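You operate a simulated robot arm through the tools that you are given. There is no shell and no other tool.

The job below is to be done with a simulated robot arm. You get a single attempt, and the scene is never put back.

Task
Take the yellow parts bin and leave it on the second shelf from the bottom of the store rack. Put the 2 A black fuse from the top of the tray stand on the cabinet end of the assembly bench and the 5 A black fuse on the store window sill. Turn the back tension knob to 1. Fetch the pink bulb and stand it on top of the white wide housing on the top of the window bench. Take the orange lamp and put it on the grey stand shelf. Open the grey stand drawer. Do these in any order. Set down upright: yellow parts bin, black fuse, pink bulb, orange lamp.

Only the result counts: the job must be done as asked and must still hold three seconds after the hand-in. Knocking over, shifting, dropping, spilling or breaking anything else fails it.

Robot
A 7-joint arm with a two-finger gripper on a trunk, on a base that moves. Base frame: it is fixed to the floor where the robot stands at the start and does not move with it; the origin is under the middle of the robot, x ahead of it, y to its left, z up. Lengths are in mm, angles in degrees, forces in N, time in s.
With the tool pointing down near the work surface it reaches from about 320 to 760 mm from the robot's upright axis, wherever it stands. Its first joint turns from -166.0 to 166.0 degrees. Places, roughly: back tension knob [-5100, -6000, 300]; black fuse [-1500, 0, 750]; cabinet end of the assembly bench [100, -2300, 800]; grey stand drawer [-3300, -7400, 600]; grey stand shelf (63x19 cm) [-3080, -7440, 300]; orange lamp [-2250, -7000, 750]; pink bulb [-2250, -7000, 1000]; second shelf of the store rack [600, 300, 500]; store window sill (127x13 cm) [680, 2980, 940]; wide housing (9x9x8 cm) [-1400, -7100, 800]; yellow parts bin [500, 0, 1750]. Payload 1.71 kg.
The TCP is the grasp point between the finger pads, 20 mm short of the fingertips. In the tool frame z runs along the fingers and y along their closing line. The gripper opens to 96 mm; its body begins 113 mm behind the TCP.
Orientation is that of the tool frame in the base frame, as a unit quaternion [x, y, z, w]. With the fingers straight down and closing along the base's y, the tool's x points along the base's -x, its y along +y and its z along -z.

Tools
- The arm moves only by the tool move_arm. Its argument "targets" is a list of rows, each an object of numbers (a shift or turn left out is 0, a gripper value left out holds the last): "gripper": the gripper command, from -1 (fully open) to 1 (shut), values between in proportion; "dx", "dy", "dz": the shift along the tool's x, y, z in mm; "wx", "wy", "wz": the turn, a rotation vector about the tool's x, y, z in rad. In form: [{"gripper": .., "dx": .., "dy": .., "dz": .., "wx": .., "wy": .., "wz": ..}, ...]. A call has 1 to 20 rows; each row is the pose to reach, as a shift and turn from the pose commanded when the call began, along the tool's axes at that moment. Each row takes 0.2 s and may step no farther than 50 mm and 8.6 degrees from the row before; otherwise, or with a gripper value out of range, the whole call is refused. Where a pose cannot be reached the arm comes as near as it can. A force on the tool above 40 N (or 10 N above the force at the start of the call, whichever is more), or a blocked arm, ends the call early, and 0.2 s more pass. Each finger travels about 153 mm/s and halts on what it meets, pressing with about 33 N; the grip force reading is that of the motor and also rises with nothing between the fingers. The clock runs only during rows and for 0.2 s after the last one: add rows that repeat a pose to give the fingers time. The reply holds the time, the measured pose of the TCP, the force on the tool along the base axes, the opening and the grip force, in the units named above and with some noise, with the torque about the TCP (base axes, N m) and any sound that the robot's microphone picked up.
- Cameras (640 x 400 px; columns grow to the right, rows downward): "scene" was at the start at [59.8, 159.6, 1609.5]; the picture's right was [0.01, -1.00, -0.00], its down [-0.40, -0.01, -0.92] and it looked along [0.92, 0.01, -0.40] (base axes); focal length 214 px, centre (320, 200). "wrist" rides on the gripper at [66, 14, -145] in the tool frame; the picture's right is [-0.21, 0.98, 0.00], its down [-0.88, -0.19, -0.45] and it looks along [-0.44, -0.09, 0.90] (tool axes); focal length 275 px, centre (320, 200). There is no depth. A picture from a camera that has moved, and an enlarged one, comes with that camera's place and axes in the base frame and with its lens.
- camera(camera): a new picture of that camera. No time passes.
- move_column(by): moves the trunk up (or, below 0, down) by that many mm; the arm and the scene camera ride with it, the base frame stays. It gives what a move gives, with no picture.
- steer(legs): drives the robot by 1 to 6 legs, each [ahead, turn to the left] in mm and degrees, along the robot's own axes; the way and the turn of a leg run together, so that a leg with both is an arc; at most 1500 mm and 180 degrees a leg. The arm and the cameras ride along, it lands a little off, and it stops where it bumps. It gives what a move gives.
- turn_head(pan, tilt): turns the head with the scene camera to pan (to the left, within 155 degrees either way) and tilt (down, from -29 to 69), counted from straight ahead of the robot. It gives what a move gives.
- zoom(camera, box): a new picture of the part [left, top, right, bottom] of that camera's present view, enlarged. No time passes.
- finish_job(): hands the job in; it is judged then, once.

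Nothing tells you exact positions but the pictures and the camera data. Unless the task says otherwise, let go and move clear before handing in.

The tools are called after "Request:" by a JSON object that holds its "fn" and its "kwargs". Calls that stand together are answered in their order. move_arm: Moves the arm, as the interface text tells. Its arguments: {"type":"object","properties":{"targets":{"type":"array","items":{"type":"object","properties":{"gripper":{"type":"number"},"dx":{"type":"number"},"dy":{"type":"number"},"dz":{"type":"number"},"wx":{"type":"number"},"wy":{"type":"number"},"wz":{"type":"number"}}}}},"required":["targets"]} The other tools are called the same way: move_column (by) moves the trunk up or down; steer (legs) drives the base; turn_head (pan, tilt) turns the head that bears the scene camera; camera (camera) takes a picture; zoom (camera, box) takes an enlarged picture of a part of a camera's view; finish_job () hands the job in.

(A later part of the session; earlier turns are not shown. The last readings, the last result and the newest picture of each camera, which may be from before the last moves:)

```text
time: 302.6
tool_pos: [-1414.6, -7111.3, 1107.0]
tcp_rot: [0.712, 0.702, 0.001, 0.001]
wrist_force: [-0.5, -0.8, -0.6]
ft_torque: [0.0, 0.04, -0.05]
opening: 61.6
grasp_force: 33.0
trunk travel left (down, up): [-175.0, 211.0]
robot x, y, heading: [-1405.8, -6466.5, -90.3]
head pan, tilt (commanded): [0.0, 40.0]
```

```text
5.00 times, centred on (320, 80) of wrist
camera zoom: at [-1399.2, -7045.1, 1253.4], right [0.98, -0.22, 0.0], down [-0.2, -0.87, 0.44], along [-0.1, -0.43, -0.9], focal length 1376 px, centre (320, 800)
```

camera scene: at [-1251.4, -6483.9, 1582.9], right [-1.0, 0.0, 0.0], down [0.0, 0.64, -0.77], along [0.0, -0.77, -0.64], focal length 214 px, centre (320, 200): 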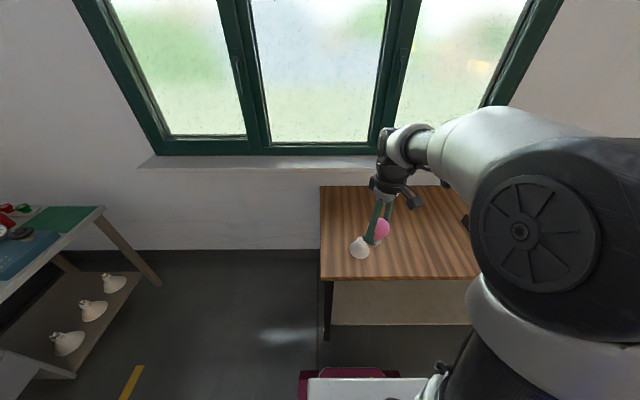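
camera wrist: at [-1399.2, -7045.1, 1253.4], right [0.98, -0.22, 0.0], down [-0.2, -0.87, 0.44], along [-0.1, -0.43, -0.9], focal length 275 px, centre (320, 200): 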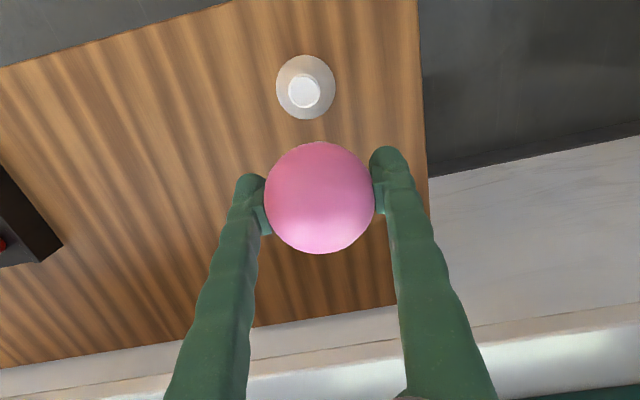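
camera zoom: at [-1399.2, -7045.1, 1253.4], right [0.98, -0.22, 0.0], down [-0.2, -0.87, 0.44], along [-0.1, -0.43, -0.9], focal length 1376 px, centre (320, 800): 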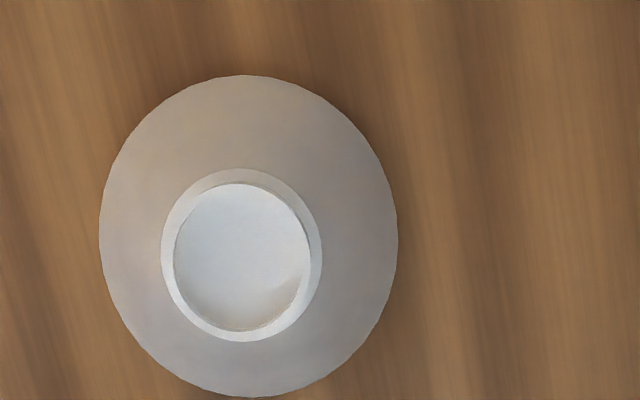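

I have a clean top view: housing axis at about (-1426, -7071), collar inner diameter about 35 mm. I'll bring the bulb over it, still well above, and verify from the scene camera.

Request:
{"fn": "move_arm", "kwargs": {"targets": [{"gripper": 0.4, "dx": 20, "dy": -6, "dz": 10}, {"dx": 40, "dy": -12, "dz": 30}, {"dx": 40, "dy": -12, "dz": 60}, {"dx": 40, "dy": -12, "dz": 90}, {"dx": 40, "dy": -12, "dz": 100}, {"dx": 40, "dy": -12, "dz": 100}]}}

Request:
{"fn": "camera", "kwargs": {"camera": "scene"}}

Request:
{"fn": "zoom", "kwargs": {"camera": "scene", "box": [320, 200, 420, 270]}}

```text
time: 304.0
tool_pos: [-1424.8, -7068.6, 1009.2]
tcp_rot: [0.712, 0.702, 0.0, 0.001]
wrist_force: [0.2, 0.0, -0.7]
ft_torque: [0.0, 0.0, -0.01]
opening: 61.8
grasp_force: 32.6
trunk travel left (down, up): [-175.0, 211.0]
robot x, y, heading: [-1407.0, -6464.7, -90.0]
head pan, tilt (commanded): [0.0, 40.0]
```

```text
taken
camera scene: at [-1251.4, -6512.6, 1582.2], right [-1.0, 0.0, 0.0], down [0.0, 0.66, -0.76], along [0.0, -0.76, -0.66], focal length 214 px, centre (320, 200)
```

scene: 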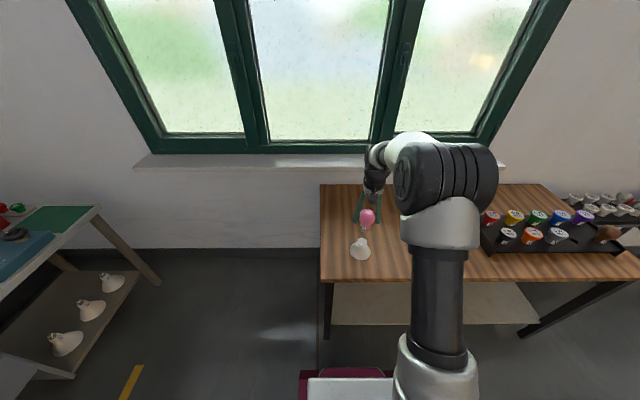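

```text
5.71 times, centred on (370, 235) of scene
camera zoom: at [-1251.4, -6512.6, 1582.2], right [-1.0, 0.0, 0.0], down [0.0, 0.66, -0.76], along [0.0, -0.76, -0.66], focal length 1226 px, centre (34, 0)
```

zoom: 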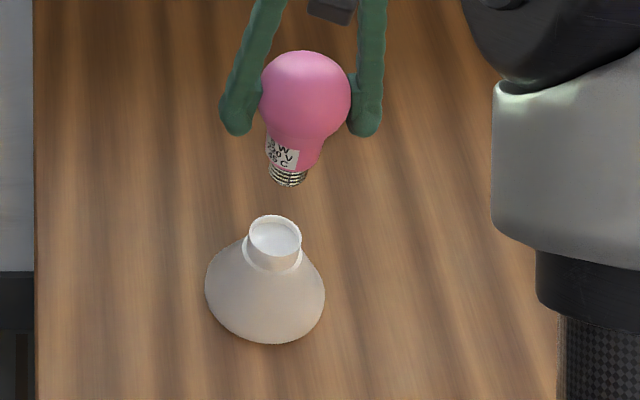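

The bulb's base is right above the collar. I'll lower to just above the rim and check again.

Request:
{"fn": "move_arm", "kwargs": {"targets": [{"gripper": 0.4, "dx": -2, "dz": 15}, {"dx": -2, "dz": 30}, {"dx": -2, "dz": 42}, {"dx": -2, "dz": 50}, {"dx": -2, "dz": 50}]}}

Request:
{"fn": "zoom", "kwargs": {"camera": "scene", "box": [330, 205, 400, 265]}}

Request:
{"fn": "camera", "kwargs": {"camera": "wrist"}}

```text
time: 305.2
tool_pos: [-1425.4, -7072.2, 959.1]
tcp_rot: [0.712, 0.702, 0.001, 0.001]
wrist_force: [0.2, -0.3, 0.2]
ft_torque: [0.01, 0.01, 0.02]
opening: 61.7
grasp_force: 32.8
trunk travel left (down, up): [-175.0, 211.0]
robot x, y, heading: [-1405.4, -6461.8, -89.9]
head pan, tilt (commanded): [0.0, 40.0]
```

```text
6.67 times, centred on (365, 235) of scene
camera zoom: at [-1251.5, -6512.6, 1582.2], right [-1.0, 0.0, 0.0], down [0.0, 0.66, -0.76], along [0.0, -0.76, -0.66], focal length 1430 px, centre (20, -33)
```

zoom: 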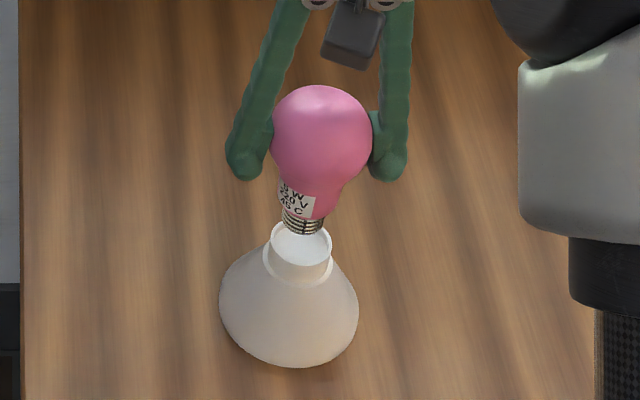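

```text
taken
camera wrist: at [-1409.8, -7006.7, 1105.2], right [0.98, -0.22, 0.0], down [-0.2, -0.87, 0.44], along [-0.1, -0.43, -0.9], focal length 275 px, centre (320, 200)
```

wrist: 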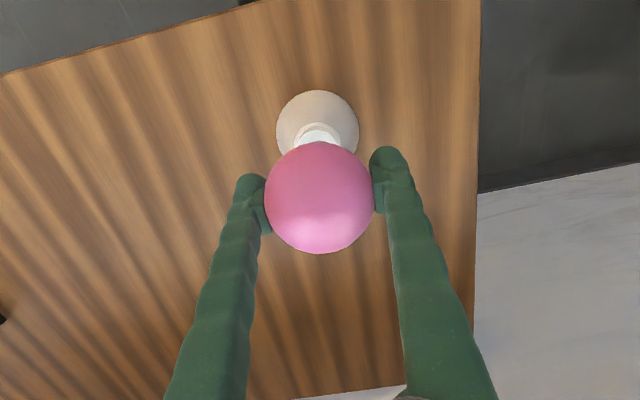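

Alignment looks right, with about 14 mm to the rim. I'll lower gently in small steps with force checks.

Request:
{"fn": "move_arm", "kwargs": {"targets": [{"gripper": 0.4, "dx": 1, "dz": 6}, {"dx": 1, "dz": 12}, {"dx": 1, "dz": 16}, {"dx": 1, "dz": 16}]}}

Request:
{"fn": "zoom", "kwargs": {"camera": "scene", "box": [335, 210, 385, 260]}}

```text
time: 306.2
tool_pos: [-1424.7, -7071.2, 944.5]
tcp_rot: [0.712, 0.703, 0.001, 0.002]
wrist_force: [-0.3, -0.2, -0.2]
ft_torque: [-0.02, 0.05, 0.03]
opening: 61.4
grasp_force: 32.7
trunk travel left (down, up): [-175.0, 211.0]
robot x, y, heading: [-1405.7, -6462.2, -90.0]
head pan, tilt (commanded): [0.0, 40.0]
```

```text
8.00 times, centred on (360, 235) of scene
camera zoom: at [-1251.4, -6512.7, 1582.2], right [-1.0, 0.0, 0.0], down [0.0, 0.66, -0.76], along [0.0, -0.76, -0.66], focal length 1716 px, centre (0, -80)
```

zoom: 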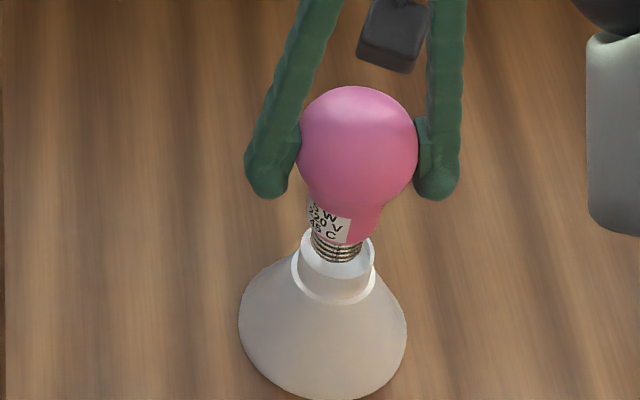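

Request:
{"fn": "move_arm", "kwargs": {"targets": [{"gripper": 0.4, "dz": 3}, {"dz": 6}, {"dz": 6}]}}

Request:
{"fn": "zoom", "kwargs": {"camera": "scene", "box": [335, 210, 385, 260]}}

```text
time: 307.0
tool_pos: [-1425.8, -7071.8, 939.6]
tcp_rot: [0.713, 0.702, -0.002, 0.003]
wrist_force: [-0.4, 1.3, 30.2]
ft_torque: [0.1, -0.01, -0.01]
opening: 61.6
grasp_force: 32.5
trunk travel left (down, up): [-175.0, 211.0]
robot x, y, heading: [-1405.4, -6463.3, -90.2]
head pan, tilt (commanded): [0.0, 40.0]
```

```text
8.00 times, centred on (360, 235) of scene
camera zoom: at [-1251.3, -6509.7, 1582.5], right [-1.0, 0.0, 0.0], down [0.0, 0.65, -0.76], along [0.0, -0.76, -0.65], focal length 1716 px, centre (0, -80)
```

zoom: 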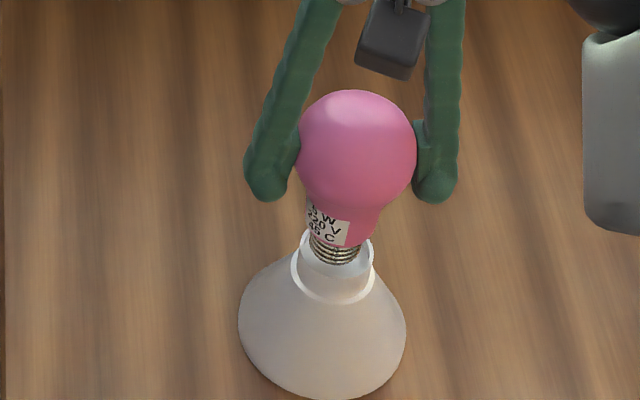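

Contact is centred on the cup floor (about 30 N, negligible torque). I'll ease the pressure before releasing.

Request:
{"fn": "move_arm", "kwargs": {"targets": [{"gripper": 0.4, "dz": -1}, {"dz": -2}, {"dz": -2}]}}

```text
time: 307.8
tool_pos: [-1425.2, -7071.2, 940.3]
tcp_rot: [0.712, 0.702, 0.0, 0.001]
wrist_force: [1.3, -5.3, 22.0]
ft_torque: [-0.35, -0.11, 0.0]
opening: 61.4
grasp_force: 33.0
trunk travel left (down, up): [-175.0, 211.0]
robot x, y, heading: [-1408.0, -6462.1, -90.4]
head pan, tilt (commanded): [0.0, 40.0]
```

Request:
{"fn": "move_arm", "kwargs": {"targets": [{"gripper": 0.4, "dz": -1}, {"dz": -2}, {"dz": -2}]}}

```text
time: 308.6
tool_pos: [-1426.2, -7070.8, 940.3]
tcp_rot: [0.712, 0.702, 0.001, -0.001]
wrist_force: [0.1, -2.1, 9.0]
ft_torque: [-0.15, -0.05, 0.0]
opening: 61.5
grasp_force: 33.1
trunk travel left (down, up): [-175.0, 211.0]
robot x, y, heading: [-1408.8, -6461.1, -90.0]
head pan, tilt (commanded): [0.0, 40.0]
```

Request:
{"fn": "move_arm", "kwargs": {"targets": [{"gripper": 0.0, "dz": -1}, {"gripper": -0.25, "dz": -1}, {"gripper": -0.3, "dz": -1}, {"gripper": -0.35, "dz": -1}, {"gripper": -0.42, "dz": -1}, {"gripper": -0.5, "dz": -1}, {"gripper": -0.6, "dz": -1}, {"gripper": -0.65, "dz": -1}]}}

Request:
{"fn": "zoom", "kwargs": {"camera": "scene", "box": [335, 210, 385, 260]}}

Request:
{"fn": "camera", "kwargs": {"camera": "wrist"}}

```text
time: 310.4
tool_pos: [-1425.0, -7071.5, 942.7]
tcp_rot: [0.712, 0.703, 0.001, 0.001]
wrist_force: [0.8, -0.4, 0.4]
ft_torque: [-0.02, -0.01, 0.0]
opening: 79.2
grasp_force: 0.0
trunk travel left (down, up): [-175.0, 211.0]
robot x, y, heading: [-1407.2, -6462.1, -90.1]
head pan, tilt (commanded): [0.0, 40.0]
```

```text
8.00 times, centred on (360, 235) of scene
camera zoom: at [-1251.4, -6512.7, 1582.2], right [-1.0, 0.0, 0.0], down [0.0, 0.66, -0.76], along [0.0, -0.76, -0.66], focal length 1716 px, centre (0, -80)
```

zoom: 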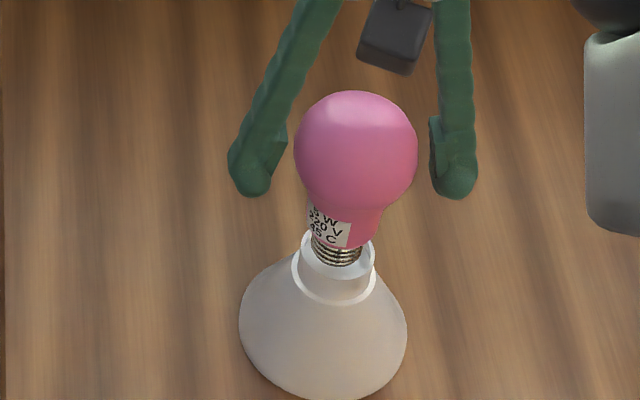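

```text
taken
camera wrist: at [-1410.4, -7006.3, 1088.2], right [0.98, -0.22, 0.0], down [-0.2, -0.87, 0.44], along [-0.1, -0.43, -0.9], focal length 275 px, centre (320, 200)
```

wrist: 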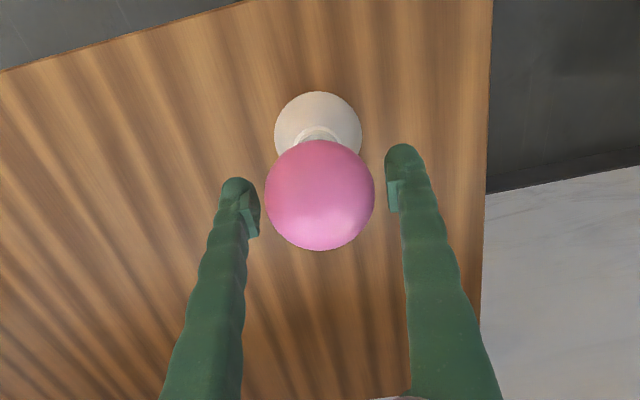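

The pink bulb stands upright in the housing collar. I'll open wider and lift straight up.

Request:
{"fn": "move_arm", "kwargs": {"targets": [{"gripper": -0.85}, {"gripper": -0.9, "dz": -10}, {"dz": -40}, {"dz": -80}, {"dz": -120}, {"dz": -160}, {"dx": 40, "dz": -190}, {"dx": 85, "dz": -190}, {"dx": 130, "dz": -190}, {"dx": 170, "dz": -190}]}}

Request:
{"fn": "camera", "kwargs": {"camera": "scene"}}

Request:
{"fn": "zoom", "kwargs": {"camera": "scene", "box": [335, 210, 385, 260]}}

```text
time: 312.6
tool_pos: [-1422.9, -6901.3, 1133.5]
tcp_rot: [0.713, 0.702, 0.0, 0.001]
wrist_force: [0.2, 0.7, -1.4]
ft_torque: [-0.01, -0.02, 0.0]
opening: 91.0
grasp_force: 0.0
trunk travel left (down, up): [-175.0, 211.0]
robot x, y, heading: [-1403.4, -6461.9, -89.9]
head pan, tilt (commanded): [0.0, 40.0]
```

```text
taken
camera scene: at [-1251.4, -6511.4, 1582.3], right [-1.0, 0.0, 0.0], down [0.0, 0.65, -0.76], along [0.0, -0.76, -0.65], focal length 214 px, centre (320, 200)
```

scene: 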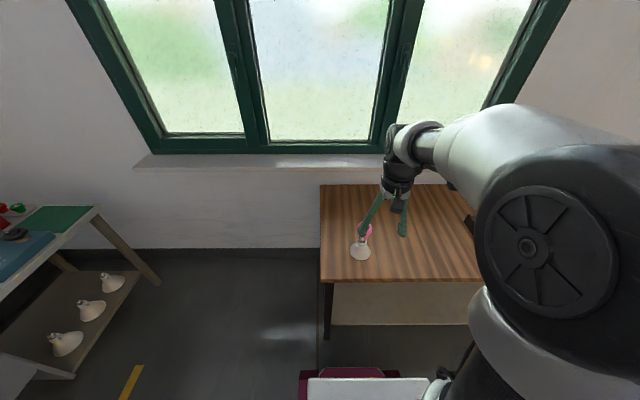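

```text
8.00 times, centred on (360, 235) of scene
camera zoom: at [-1251.4, -6511.4, 1582.3], right [-1.0, 0.0, 0.0], down [0.0, 0.65, -0.76], along [0.0, -0.76, -0.65], focal length 1716 px, centre (0, -80)
```

zoom: 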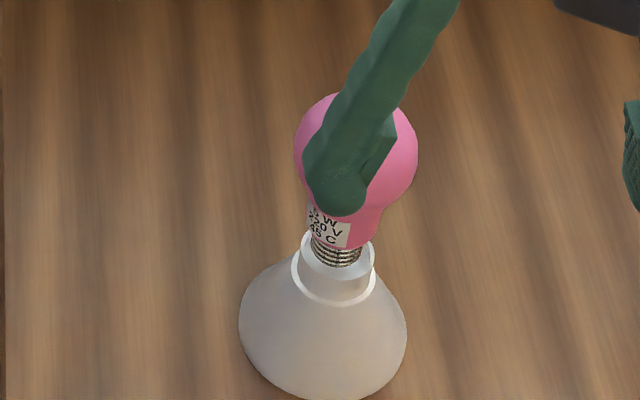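

The pink bulb is standing securely. Next I'll inspect the grey stand before grasping the orange lamp, to choose a suitable grip.

Request:
{"fn": "steer", "kwargs": {"legs": [[-150, 0], [0, -90], [1400, 0], [0, 90]]}}

Request:
{"fn": "turn_head", "kwargs": {"pan": -10, "tilt": 35}}

Request:
{"fn": "camera", "kwargs": {"camera": "scene"}}

```text
time: 330.1
tool_pos: [-2814.6, -6770.0, 1134.2]
tcp_rot: [0.715, 0.699, 0.001, 0.001]
wrist_force: [0.7, 0.8, 0.3]
ft_torque: [-0.01, 0.01, 0.0]
opening: 91.1
grasp_force: 0.1
trunk travel left (down, up): [-175.0, 211.0]
robot x, y, heading: [-2798.0, -6334.6, -90.7]
head pan, tilt (commanded): [0.0, 40.0]
```

```text
time: 330.8
tool_pos: [-2815.2, -6750.2, 1140.6]
tcp_rot: [0.715, 0.699, -0.005, 0.006]
wrist_force: [-1.3, 0.0, 0.6]
ft_torque: [-0.06, 0.0, 0.0]
opening: 90.9
grasp_force: 0.1
trunk travel left (down, up): [-175.0, 211.0]
robot x, y, heading: [-2801.5, -6330.8, -90.6]
head pan, tilt (commanded): [-10.0, 35.0]
```

```text
taken
camera scene: at [-2659.1, -6380.2, 1589.9], right [-0.98, 0.18, 0.0], down [0.1, 0.58, -0.81], along [-0.15, -0.8, -0.59], focal length 214 px, centre (320, 200)
```

scene: 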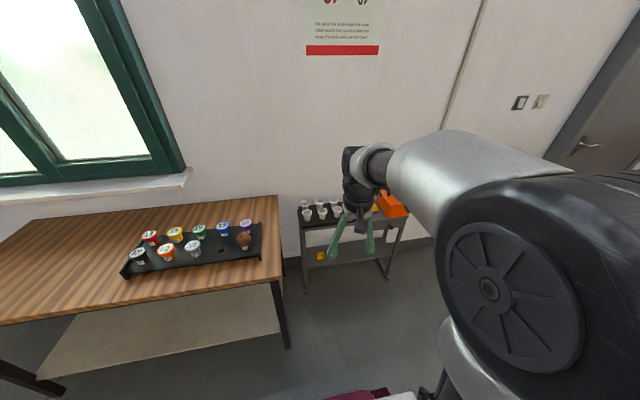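

Request:
{"fn": "camera", "kwargs": {"camera": "wrist"}}

Request:
{"fn": "zoom", "kwargs": {"camera": "scene", "box": [270, 170, 430, 300]}}

```text
taken
camera wrist: at [-2799.4, -6682.9, 1285.6], right [0.97, -0.23, 0.0], down [-0.21, -0.86, 0.46], along [-0.1, -0.45, -0.89], focal length 275 px, centre (320, 200)
```

wrist: 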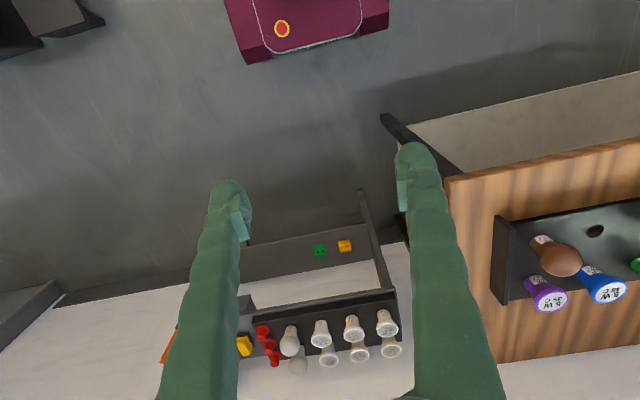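

```text
3.08 times, centred on (350, 235) of scene
camera zoom: at [-2659.1, -6380.2, 1589.9], right [-0.98, 0.18, 0.0], down [0.1, 0.58, -0.81], along [-0.15, -0.8, -0.59], focal length 660 px, centre (228, 92)
```

zoom: 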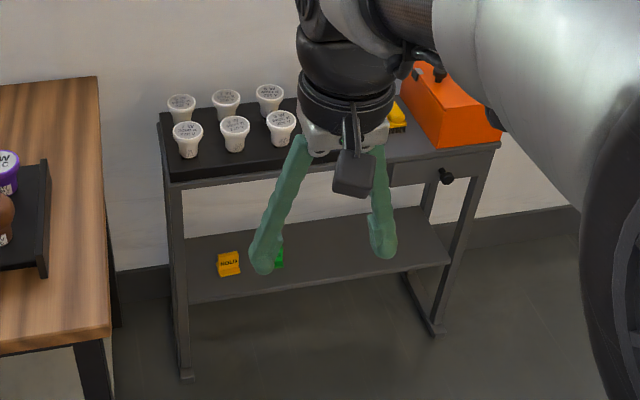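

I have the stand's layout: front at y≈-7330, shelf z≈300 (free from x -3030 to -3380), drawer knob at about (-3305, -7310, 620). I'll drive back to the tray and take the orange lamp with the gripper pitched 45° forward, so it can later reach into the shelf.

Request:
{"fn": "steer", "kwargs": {"legs": [[0, 90.6], [660, 0], [0, -90], [140, 0]]}}

Request:
{"fn": "camera", "kwargs": {"camera": "wrist"}}

Request:
{"fn": "turn_head", "kwargs": {"pan": 0, "tilt": 40}}

Request:
{"fn": "camera", "kwargs": {"camera": "scene"}}

```text
time: 344.7
tool_pos: [-2174.6, -6905.9, 1145.7]
tcp_rot: [0.729, 0.684, -0.01, 0.01]
wrist_force: [0.0, -0.8, 0.6]
ft_torque: [0.08, -0.06, -0.02]
opening: 91.4
grasp_force: 0.0
trunk travel left (down, up): [-175.0, 211.0]
robot x, y, heading: [-2135.9, -6500.1, -92.7]
head pan, tilt (commanded): [-10.0, 35.0]
```

```text
taken
camera wrist: at [-2156.1, -6837.7, 1289.2], right [0.96, -0.27, 0.01], down [-0.24, -0.85, 0.47], along [-0.12, -0.45, -0.88], focal length 275 px, centre (320, 200)
```

wrist: 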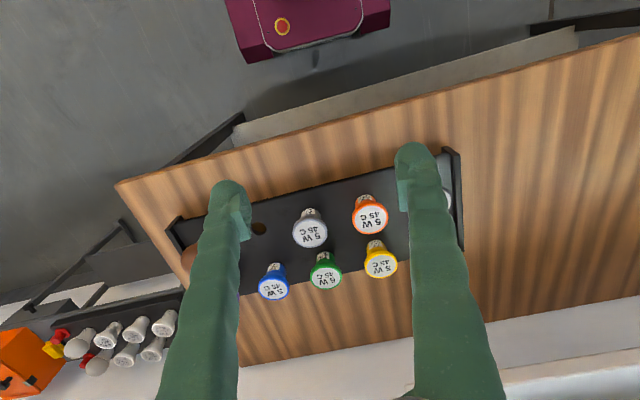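

```text
time: 345.4
tool_pos: [-2175.8, -6937.8, 1133.5]
tcp_rot: [0.729, 0.685, 0.001, 0.0]
wrist_force: [0.5, 0.7, -0.3]
ft_torque: [-0.01, 0.02, 0.02]
opening: 91.4
grasp_force: 0.1
trunk travel left (down, up): [-175.0, 211.0]
robot x, y, heading: [-2139.5, -6496.6, -92.7]
head pan, tilt (commanded): [0.0, 40.0]
```

```text
taken
camera scene: at [-1987.3, -6562.9, 1581.7], right [-1.0, 0.04, 0.0], down [0.03, 0.66, -0.75], along [-0.03, -0.75, -0.66], focal length 214 px, centre (320, 200)
```

scene: 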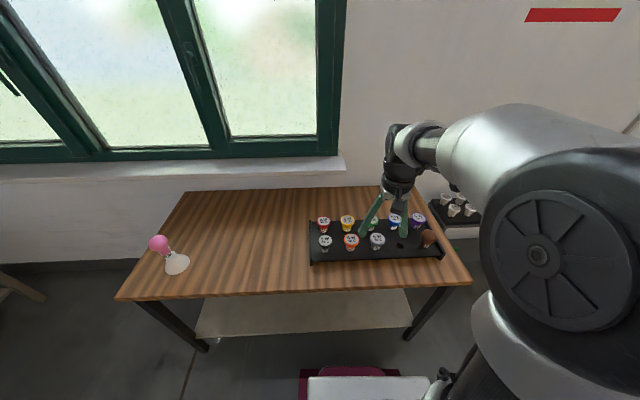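

Request:
{"fn": "zoom", "kwargs": {"camera": "scene", "box": [300, 200, 460, 280]}}

Request:
{"fn": "camera", "kwargs": {"camera": "wrist"}}

```text
4.00 times, centred on (380, 240) of scene
camera zoom: at [-1987.3, -6562.9, 1581.7], right [-1.0, 0.04, 0.0], down [0.03, 0.66, -0.75], along [-0.03, -0.75, -0.66], focal length 858 px, centre (80, 40)
```

zoom: 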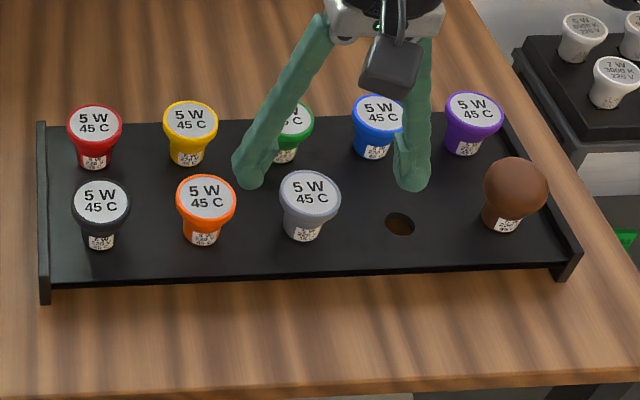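

```text
taken
camera wrist: at [-2156.9, -6872.8, 1279.0], right [0.96, -0.27, 0.0], down [-0.24, -0.86, 0.44], along [-0.12, -0.43, -0.9], focal length 275 px, centre (320, 200)
```

wrist: 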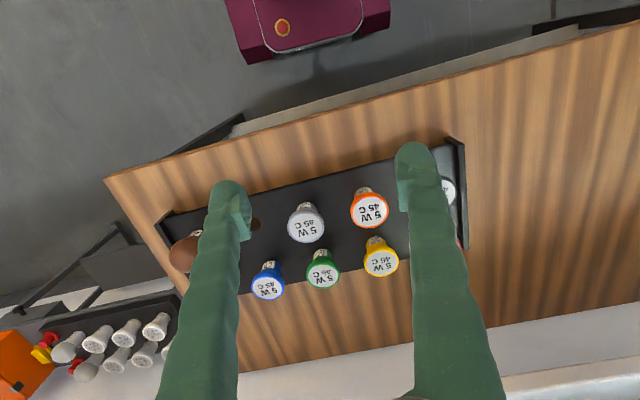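

I'll align the gripper yaw with the tray and move above and in front of the orange lamp, then pitch the tool forward.

Request:
{"fn": "move_arm", "kwargs": {"targets": [{"gripper": -0.58, "dx": -13, "dy": 11, "dz": 20, "wz": -0.03}, {"dx": -27, "dy": 22, "dz": 45, "wz": -0.0615}, {"dx": -40, "dy": 33, "dz": 70, "wz": -0.0615}, {"dx": -53, "dy": 43, "dz": 95, "wz": -0.0615}, {"dx": -53, "dy": 43, "dz": 95, "wz": -0.0615}]}}

Request:
{"fn": "move_arm", "kwargs": {"targets": [{"gripper": -0.58, "wy": -0.13}, {"wy": -0.26}, {"wy": -0.39}, {"wy": -0.52}, {"wy": -0.65}, {"wy": -0.785}, {"wy": -0.785}]}}

Request:
{"fn": "camera", "kwargs": {"camera": "wrist"}}

Request:
{"fn": "camera", "kwargs": {"camera": "scene"}}

```text
time: 346.6
tool_pos: [-2134.8, -6980.3, 1045.6]
tcp_rot: [0.707, 0.707, -0.004, 0.004]
wrist_force: [0.4, -0.1, 1.0]
ft_torque: [-0.06, 0.0, 0.01]
opening: 75.7
grasp_force: 0.1
trunk travel left (down, up): [-175.0, 211.0]
robot x, y, heading: [-2135.2, -6496.2, -92.8]
head pan, tilt (commanded): [0.0, 40.0]
```

```text
time: 348.2
tool_pos: [-2137.3, -6982.9, 1043.1]
tcp_rot: [0.652, 0.651, -0.274, 0.275]
wrist_force: [-0.5, 0.1, -0.3]
ft_torque: [0.0, 0.02, 0.0]
opening: 76.0
grasp_force: 0.0
trunk travel left (down, up): [-175.0, 211.0]
robot x, y, heading: [-2138.9, -6496.7, -92.9]
head pan, tilt (commanded): [0.0, 40.0]
```

```text
taken
camera wrist: at [-2122.8, -6832.4, 1098.7], right [0.98, -0.14, 0.15], down [-0.19, -0.3, 0.94], along [-0.09, -0.94, -0.32], focal length 275 px, centre (320, 200)
```

wrist: 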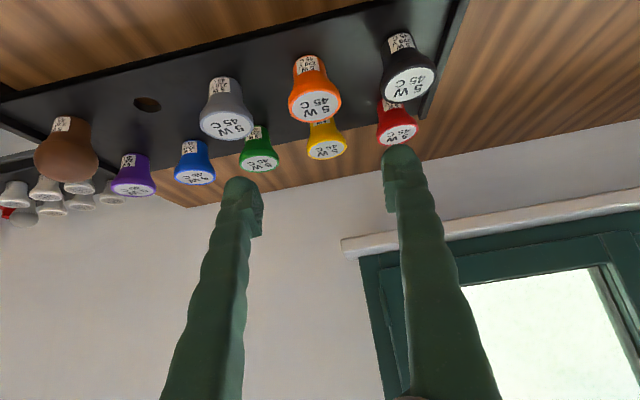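

```text
taken
camera scene: at [-1986.9, -6555.2, 1582.2], right [-1.0, 0.04, 0.0], down [0.03, 0.65, -0.76], along [-0.03, -0.75, -0.66], focal length 214 px, centre (320, 200)
```

scene: 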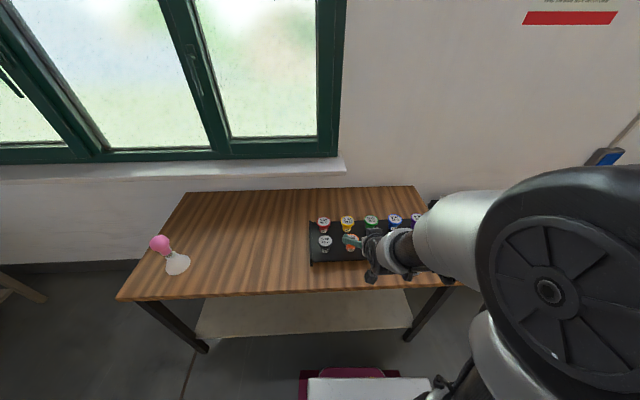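

Request:
{"fn": "move_arm", "kwargs": {"targets": [{"gripper": -0.58, "dx": 11, "dy": 1, "dz": 42}, {"dx": 22, "dy": 2, "dz": 84}, {"dx": 33, "dy": 3, "dz": 122}, {"dx": 33, "dy": 3, "dz": 122}]}}

Request:
{"fn": "camera", "kwargs": {"camera": "wrist"}}

Request:
{"fn": "zoom", "kwargs": {"camera": "scene", "box": [300, 200, 460, 280]}}

```text
time: 349.2
tool_pos: [-2130.8, -7046.0, 937.1]
tcp_rot: [0.652, 0.652, -0.273, 0.274]
wrist_force: [0.2, 0.5, 0.7]
ft_torque: [0.01, 0.03, 0.03]
opening: 75.8
grasp_force: 0.0
trunk travel left (down, up): [-175.0, 211.0]
robot x, y, heading: [-2139.2, -6500.3, -92.4]
head pan, tilt (commanded): [0.0, 40.0]
```

```text
taken
camera wrist: at [-2116.9, -6896.5, 991.7], right [0.98, -0.15, 0.15], down [-0.19, -0.29, 0.94], along [-0.09, -0.94, -0.32], focal length 275 px, centre (320, 200)
```

wrist: 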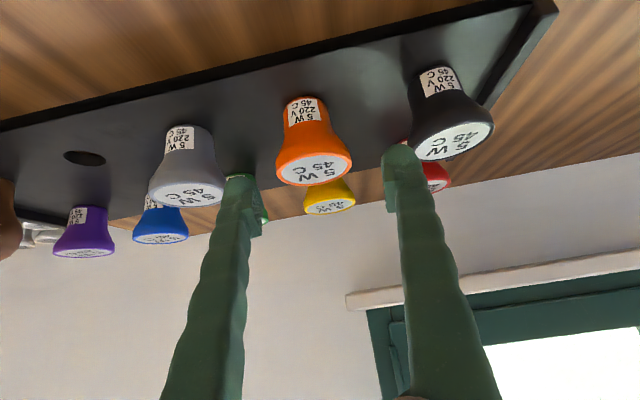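

```text
4.00 times, centred on (380, 240) of scene
camera zoom: at [-1986.8, -6555.0, 1582.3], right [-1.0, 0.04, 0.0], down [0.03, 0.65, -0.76], along [-0.03, -0.75, -0.66], focal length 858 px, centre (80, 40)
```

zoom: 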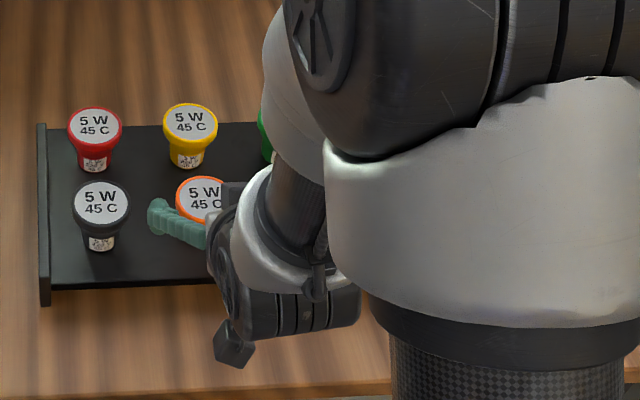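

The lamp is centred between its neighbours; I'll shift 4 mm and slide the fingers around its head along the tool axis.

Request:
{"fn": "move_arm", "kwargs": {"targets": [{"gripper": -0.58, "dy": -4}, {"dx": 1, "dy": -4, "dz": 18}, {"dx": 2, "dy": -4, "dz": 36}, {"dx": 3, "dy": -4, "dz": 52}, {"dx": 3, "dy": -4, "dz": 64}, {"dx": 3, "dy": -4, "dz": 64}]}}

Request:
{"fn": "camera", "kwargs": {"camera": "wrist"}}

```text
time: 350.6
tool_pos: [-2136.1, -7089.7, 888.1]
tcp_rot: [0.653, 0.652, -0.274, 0.273]
wrist_force: [-1.0, -0.5, -0.4]
ft_torque: [-0.02, -0.02, -0.01]
opening: 75.8
grasp_force: 0.1
trunk travel left (down, up): [-175.0, 211.0]
robot x, y, heading: [-2139.8, -6499.9, -92.6]
head pan, tilt (commanded): [0.0, 40.0]
```

```text
taken
camera wrist: at [-2122.8, -6940.2, 944.2], right [0.98, -0.14, 0.15], down [-0.19, -0.29, 0.94], along [-0.09, -0.94, -0.32], focal length 275 px, centre (320, 200)
```

wrist: 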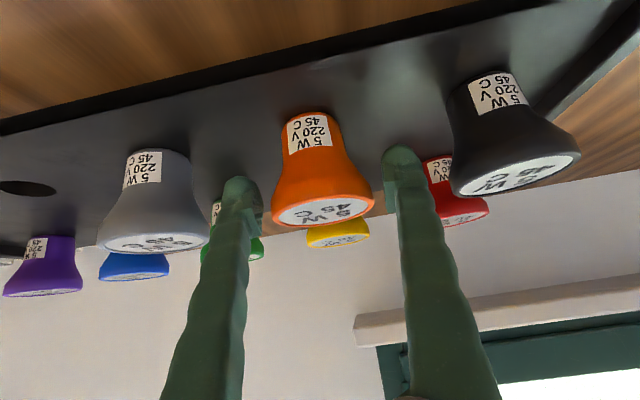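

The orange lamp's head is between the fingers. I'll close the gripper.

Request:
{"fn": "move_arm", "kwargs": {"targets": [{"gripper": -0.4}, {"gripper": -0.25}, {"gripper": 0.0}, {"gripper": 0.4}, {"gripper": 0.4}]}}

Request:
{"fn": "camera", "kwargs": {"camera": "wrist"}}

```text
time: 351.8
tool_pos: [-2136.8, -7089.7, 889.4]
tcp_rot: [0.653, 0.651, -0.274, 0.274]
wrist_force: [0.7, -0.2, 0.2]
ft_torque: [-0.04, -0.01, 0.01]
opening: 59.7
grasp_force: 32.9
trunk travel left (down, up): [-175.0, 211.0]
robot x, y, heading: [-2141.4, -6500.8, -92.4]
head pan, tilt (commanded): [0.0, 40.0]
```

```text
taken
camera wrist: at [-2122.8, -6940.3, 944.4], right [0.98, -0.14, 0.15], down [-0.19, -0.29, 0.94], along [-0.09, -0.94, -0.32], focal length 275 px, centre (320, 200)
```

wrist: 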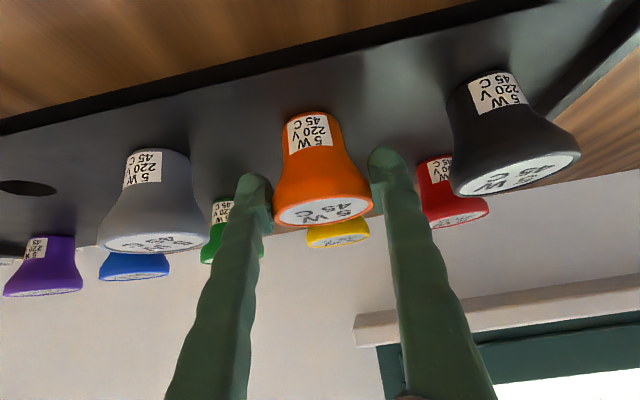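

Gripped at 59.7 mm. I'll lift straight up out of the tray hole.

Request:
{"fn": "move_arm", "kwargs": {"targets": [{"gripper": 0.4, "dx": -7, "dz": -7}, {"dx": -18, "dz": -17}, {"dx": -36, "dz": -35}, {"dx": -64, "dz": -63}, {"dx": -93, "dz": -91}, {"dx": -93, "dz": -91}]}}

Request:
{"fn": "camera", "kwargs": {"camera": "wrist"}}

Request:
{"fn": "zoom", "kwargs": {"camera": "scene", "box": [300, 180, 460, 280]}}

```text
time: 353.2
tool_pos: [-2135.9, -7088.1, 1017.8]
tcp_rot: [0.652, 0.652, -0.274, 0.275]
wrist_force: [-0.2, -0.5, 0.0]
ft_torque: [0.01, -0.02, -0.01]
opening: 59.4
grasp_force: 32.7
trunk travel left (down, up): [-175.0, 211.0]
robot x, y, heading: [-2141.1, -6500.7, -92.6]
head pan, tilt (commanded): [0.0, 40.0]
```

```text
taken
camera wrist: at [-2121.0, -6938.2, 1073.0], right [0.98, -0.15, 0.15], down [-0.19, -0.3, 0.94], along [-0.09, -0.94, -0.32], focal length 275 px, centre (320, 200)
```

wrist: 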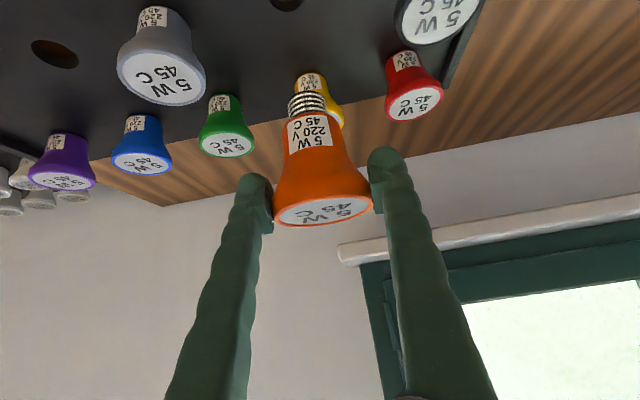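

```text
4.00 times, centred on (380, 230) of scene
camera zoom: at [-1987.0, -6555.6, 1582.2], right [-1.0, 0.04, 0.0], down [0.03, 0.66, -0.76], along [-0.03, -0.75, -0.66], focal length 858 px, centre (80, 80)
```

zoom: 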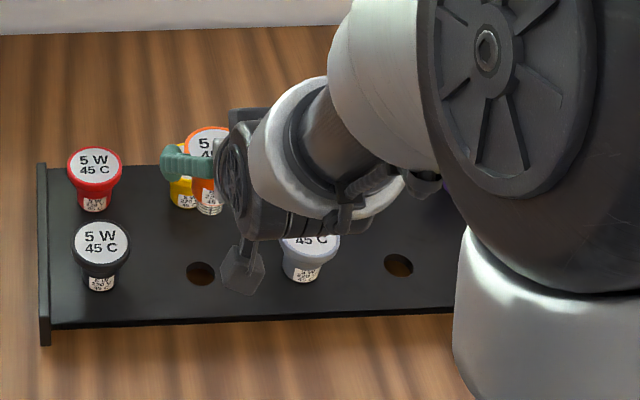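

The orange lamp is out, hanging upright in the grip. I'll retract the arm and drive over to face the grey stand.

Request:
{"fn": "move_arm", "kwargs": {"targets": [{"gripper": 0.4, "dx": -10, "dz": -30}, {"dx": -10, "dz": -60}, {"dx": 5, "dz": -90}, {"dx": 22, "dz": -122}, {"dx": 39, "dz": -155}, {"dx": 39, "dz": -155}]}}

Request:
{"fn": "steer", "kwargs": {"legs": [[-150, 0], [0, -87.4], [975, 0], [0, 90]]}}

Request:
{"fn": "camera", "kwargs": {"camera": "wrist"}}

Request:
{"fn": "turn_head", "kwargs": {"pan": 15, "tilt": 40}}

Request:
{"fn": "camera", "kwargs": {"camera": "scene"}}

```text
time: 354.6
tool_pos: [-2135.9, -6954.7, 1098.8]
tcp_rot: [0.652, 0.652, -0.274, 0.273]
wrist_force: [0.8, -0.5, -1.9]
ft_torque: [0.03, -0.02, -0.03]
opening: 59.2
grasp_force: 33.2
trunk travel left (down, up): [-175.0, 211.0]
robot x, y, heading: [-2140.6, -6497.6, -92.6]
head pan, tilt (commanded): [0.0, 40.0]
```

```text
time: 370.1
tool_pos: [-3093.7, -6808.5, 1098.3]
tcp_rot: [0.637, 0.667, -0.268, 0.28]
wrist_force: [0.6, 1.0, -1.3]
ft_torque: [0.01, -0.01, -0.04]
opening: 58.2
grasp_force: 32.9
trunk travel left (down, up): [-175.0, 211.0]
robot x, y, heading: [-3123.7, -6353.7, -90.0]
head pan, tilt (commanded): [0.0, 40.0]
```

```text
taken
camera wrist: at [-3087.1, -6657.6, 1154.4], right [0.98, -0.1, 0.15], down [-0.17, -0.3, 0.94], along [-0.05, -0.95, -0.32], focal length 275 px, centre (320, 200)
```

wrist: 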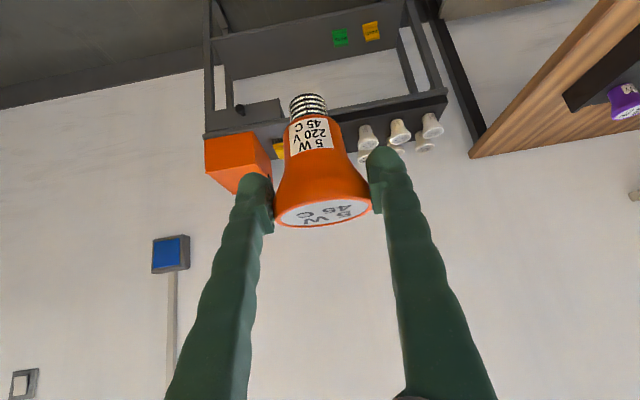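

```text
time: 370.9
tool_pos: [-3095.3, -6791.4, 1105.9]
tcp_rot: [0.634, 0.665, -0.272, 0.286]
wrist_force: [-0.8, 0.8, -0.6]
ft_torque: [0.02, 0.01, 0.01]
opening: 58.0
grasp_force: 33.1
trunk travel left (down, up): [-175.0, 211.0]
robot x, y, heading: [-3119.1, -6354.2, -89.8]
head pan, tilt (commanded): [15.0, 40.0]
```

```text
taken
camera scene: at [-2946.1, -6399.9, 1582.2], right [-0.97, -0.26, 0.0], down [-0.17, 0.63, -0.76], along [0.2, -0.73, -0.66], focal length 214 px, centre (320, 200)
```

scene: 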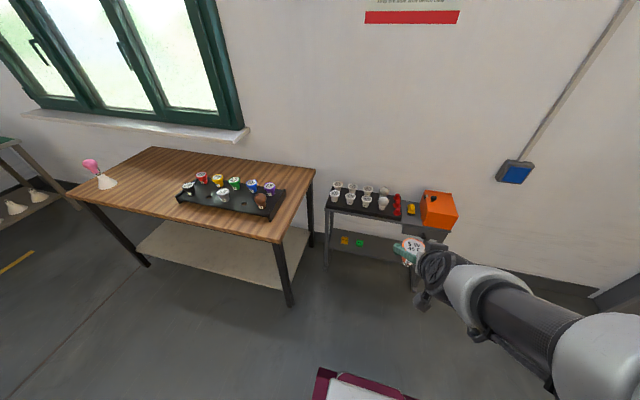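

Request:
{"fn": "zoom", "kwargs": {"camera": "scene", "box": [310, 170, 480, 300]}}

```text
3.08 times, centred on (395, 235) of scene
camera zoom: at [-2946.1, -6399.9, 1582.2], right [-0.97, -0.26, 0.0], down [-0.17, 0.63, -0.76], along [0.2, -0.73, -0.66], focal length 660 px, centre (89, 92)
```

zoom: 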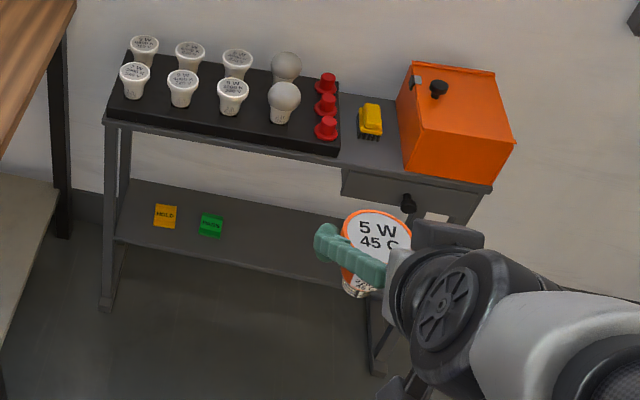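

The shelf has only two flat cards on the left, and the right side is free. I'll drive forward and then lower the lamp in front of the shelf opening.

Request:
{"fn": "steer", "kwargs": {"legs": [[310, 0]]}}

Request:
{"fn": "move_arm", "kwargs": {"targets": [{"gripper": 0.4}, {"gripper": 0.4}]}}

Request:
{"fn": "camera", "kwargs": {"camera": "scene"}}

```text
time: 373.1
tool_pos: [-3095.3, -7107.1, 1105.2]
tcp_rot: [0.635, 0.664, -0.272, 0.285]
wrist_force: [-0.1, -0.4, -0.2]
ft_torque: [0.02, 0.01, 0.0]
opening: 58.1
grasp_force: 33.3
trunk travel left (down, up): [-175.0, 211.0]
robot x, y, heading: [-3120.6, -6668.0, -90.4]
head pan, tilt (commanded): [15.0, 40.0]
```

```text
time: 373.7
tool_pos: [-3095.1, -7091.7, 1112.4]
tcp_rot: [0.633, 0.662, -0.278, 0.29]
wrist_force: [-0.1, 0.3, -0.5]
ft_torque: [-0.02, -0.02, 0.04]
opening: 58.2
grasp_force: 33.0
trunk travel left (down, up): [-175.0, 211.0]
robot x, y, heading: [-3123.0, -6666.6, -90.1]
head pan, tilt (commanded): [15.0, 40.0]
```

```text
taken
camera scene: at [-2945.5, -6706.0, 1582.5], right [-0.97, -0.26, 0.0], down [-0.17, 0.63, -0.76], along [0.2, -0.73, -0.65], focal length 214 px, centre (320, 200)
```

scene: 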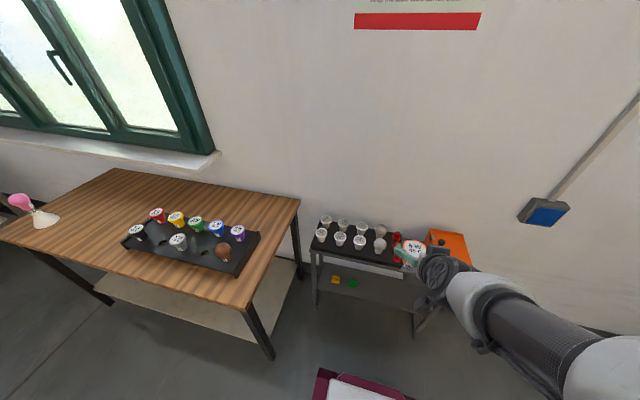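

Request:
{"fn": "move_arm", "kwargs": {"targets": [{"gripper": 0.4, "dx": 28, "dy": -1.3, "dz": 37.7, "wy": 0.004}, {"dx": 56, "dy": -2.7, "dz": 75.5, "wy": 0.008}, {"dx": 84, "dy": -4, "dz": 113, "wy": 0.012}, {"dx": 112, "dy": -5.4, "dz": 151, "wy": 0.016}, {"dx": 140, "dy": -6.7, "dz": 189, "wy": 0.02}, {"dx": 168, "dy": -8, "dz": 226.5, "wy": 0.024}, {"dx": 196, "dy": -9.4, "dz": 264, "wy": 0.027}, {"dx": 224, "dy": -10.8, "dz": 302, "wy": 0.027}]}}

Request:
{"fn": "camera", "kwargs": {"camera": "scene"}}

```text
time: 375.5
tool_pos: [-3107.0, -7159.5, 741.7]
tcp_rot: [0.637, 0.665, -0.269, 0.28]
wrist_force: [0.6, -0.9, -1.2]
ft_torque: [0.01, 0.01, 0.02]
opening: 57.6
grasp_force: 32.7
out of reach, approached as far as the arm can: row 1, 2, 3, 4, 5, 6
trunk travel left (down, up): [-175.0, 211.0]
robot x, y, heading: [-3120.6, -6663.1, -90.0]
head pan, tilt (commanded): [15.0, 40.0]
```

```text
taken
camera scene: at [-2945.8, -6715.6, 1582.2], right [-0.97, -0.26, 0.0], down [-0.17, 0.63, -0.76], along [0.2, -0.73, -0.66], focal length 214 px, centre (320, 200)
```

scene: 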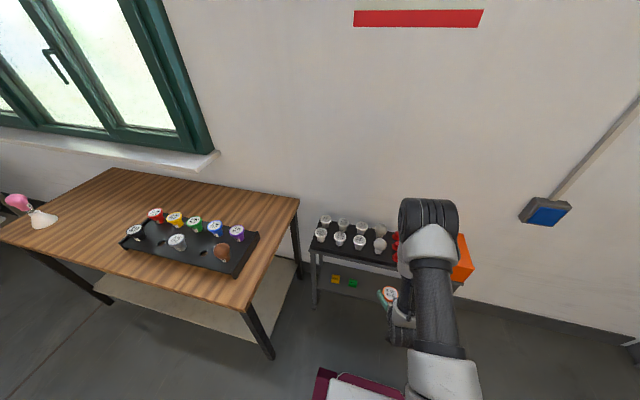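

Request:
{"fn": "move_arm", "kwargs": {"targets": [{"gripper": 0.4, "dx": 26, "dy": -1, "dz": 39}, {"dx": 53, "dy": -2, "dz": 77}, {"dx": 79, "dy": -2, "dz": 116}, {"dx": 106, "dy": -3, "dz": 155}, {"dx": 132, "dy": -4, "dz": 193}, {"dx": 158, "dy": -5, "dz": 232}, {"dx": 185, "dy": -6, "dz": 271}, {"dx": 185, "dy": -6, "dz": 271}]}}

Request:
{"fn": "camera", "kwargs": {"camera": "wrist"}}

Request:
{"fn": "camera", "kwargs": {"camera": "scene"}}

```text
time: 377.3
tool_pos: [-3107.0, -7226.1, 419.2]
tcp_rot: [0.637, 0.665, -0.27, 0.28]
wrist_force: [-0.2, 0.2, -0.9]
ft_torque: [0.03, -0.04, -0.01]
opening: 57.8
grasp_force: 32.7
trunk travel left (down, up): [-175.0, 211.0]
robot x, y, heading: [-3120.4, -6668.5, -90.0]
head pan, tilt (commanded): [15.0, 40.0]
```

```text
taken
camera wrist: at [-3099.5, -7076.6, 474.1], right [0.98, -0.1, 0.15], down [-0.17, -0.3, 0.94], along [-0.05, -0.95, -0.31], focal length 275 px, centre (320, 200)
```

wrist: 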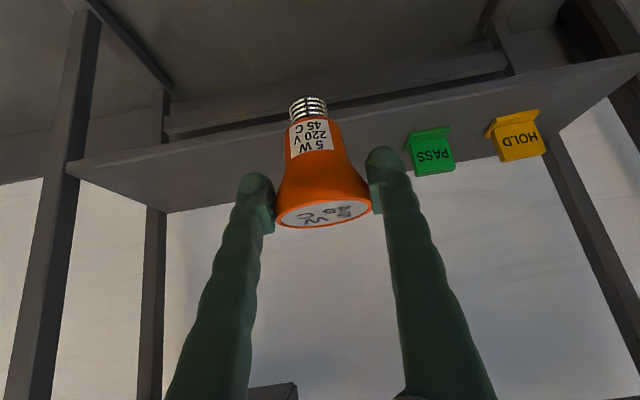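

```text
taken
camera scene: at [-2945.6, -6715.3, 1582.3], right [-0.97, -0.26, 0.0], down [-0.17, 0.63, -0.76], along [0.2, -0.73, -0.66], focal length 214 px, centre (320, 200)
```

scene: 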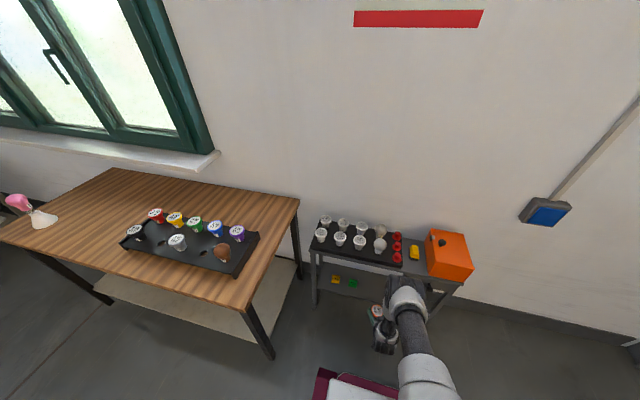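

The shelf is right ahead: front edge at y≈-7334, with PASS/HOLD signs well to the side. I'll insert the lamp over the shelf at x≈-3097.

Request:
{"fn": "move_arm", "kwargs": {"targets": [{"gripper": 0.4, "dx": -20, "dy": 1, "dz": 30}, {"dx": -43, "dy": 1, "dz": 60}, {"dx": -68, "dy": 2, "dz": 92}, {"dx": -90, "dy": 3, "dz": 122}, {"dx": -96, "dy": 3, "dz": 133}, {"dx": -96, "dy": 3, "dz": 133}]}}

Request:
{"fn": "camera", "kwargs": {"camera": "wrist"}}

Request:
{"fn": "zoom", "kwargs": {"camera": "scene", "box": [300, 200, 480, 360]}}

```text
time: 378.7
tool_pos: [-3100.2, -7379.4, 398.6]
tcp_rot: [0.637, 0.665, -0.27, 0.28]
wrist_force: [-0.8, -0.4, -1.6]
ft_torque: [-0.01, -0.03, 0.02]
opening: 57.6
grasp_force: 32.8
out of reach, approached as far as the arm can: row 5, 6
trunk travel left (down, up): [-175.0, 211.0]
robot x, y, heading: [-3121.7, -6668.0, -90.1]
head pan, tilt (commanded): [15.0, 40.0]
```

```text
taken
camera wrist: at [-3091.3, -7228.2, 453.5], right [0.98, -0.1, 0.15], down [-0.17, -0.3, 0.94], along [-0.05, -0.95, -0.31], focal length 275 px, centre (320, 200)
```

wrist: 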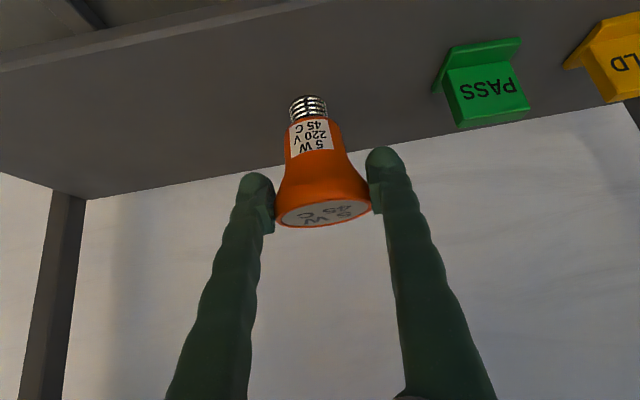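

```text
2.50 times, centred on (390, 280) of scene
camera zoom: at [-2945.6, -6715.2, 1582.3], right [-0.97, -0.26, 0.0], down [-0.17, 0.63, -0.76], along [0.2, -0.73, -0.66], focal length 536 px, centre (145, 0)
```

zoom: 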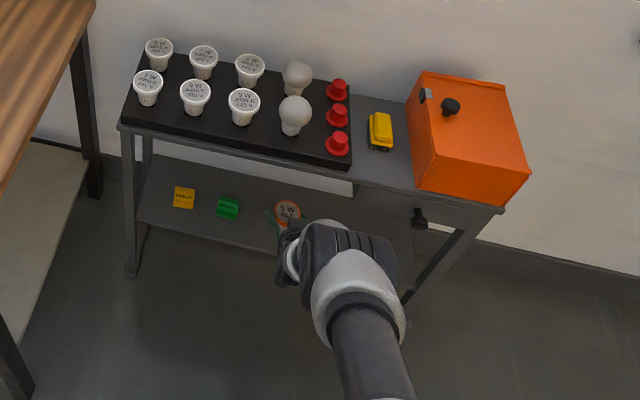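

The lamp is over the shelf with its base about 45 mm inside the edge; the arm is near its reach limit, so I'll use the trunk to lower it gently.

Request:
{"fn": "move_column", "kwargs": {"by": -16}}

Request:
{"fn": "camera", "kwargs": {"camera": "wrist"}}

```text
time: 379.3
tool_pos: [-3099.2, -7377.7, 382.9]
tcp_rot: [0.637, 0.666, -0.269, 0.281]
wrist_force: [-0.1, 0.9, -1.7]
ft_torque: [0.03, -0.01, -0.03]
opening: 57.2
grasp_force: 33.4
trunk travel left (down, up): [-159.0, 227.0]
robot x, y, heading: [-3124.9, -6671.3, -90.0]
head pan, tilt (commanded): [15.0, 40.0]
```

```text
taken
camera wrist: at [-3091.3, -7228.1, 437.4], right [0.98, -0.1, 0.15], down [-0.17, -0.3, 0.94], along [-0.05, -0.95, -0.31], focal length 275 px, centre (320, 200)
```

wrist: 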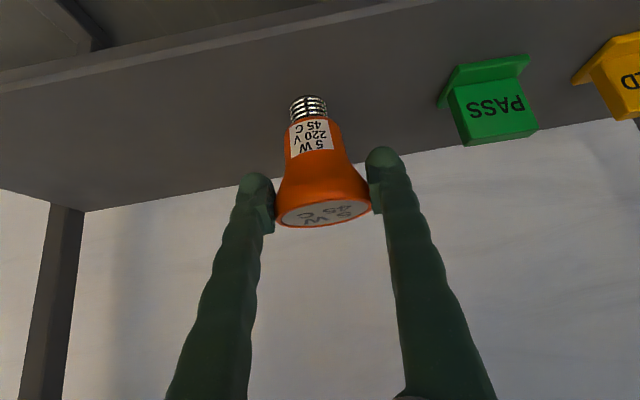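

Request:
{"fn": "move_column", "kwargs": {"by": -5}}

Request:
{"fn": "move_column", "kwargs": {"by": -4}}

```text
time: 379.9
tool_pos: [-3099.4, -7378.4, 376.7]
tcp_rot: [0.636, 0.666, -0.269, 0.281]
wrist_force: [-0.3, -0.6, -1.3]
ft_torque: [0.01, -0.01, 0.0]
opening: 57.3
grasp_force: 33.0
trunk travel left (down, up): [-154.0, 232.0]
robot x, y, heading: [-3120.6, -6668.8, -89.8]
head pan, tilt (commanded): [15.0, 40.0]
```

```text
time: 380.4
tool_pos: [-3099.5, -7378.8, 374.0]
tcp_rot: [0.636, 0.666, -0.269, 0.281]
wrist_force: [0.1, 0.2, -0.5]
ft_torque: [-0.02, 0.0, 0.0]
opening: 57.4
grasp_force: 33.6
trunk travel left (down, up): [-150.0, 236.0]
robot x, y, heading: [-3122.8, -6667.7, -90.0]
head pan, tilt (commanded): [15.0, 40.0]
```

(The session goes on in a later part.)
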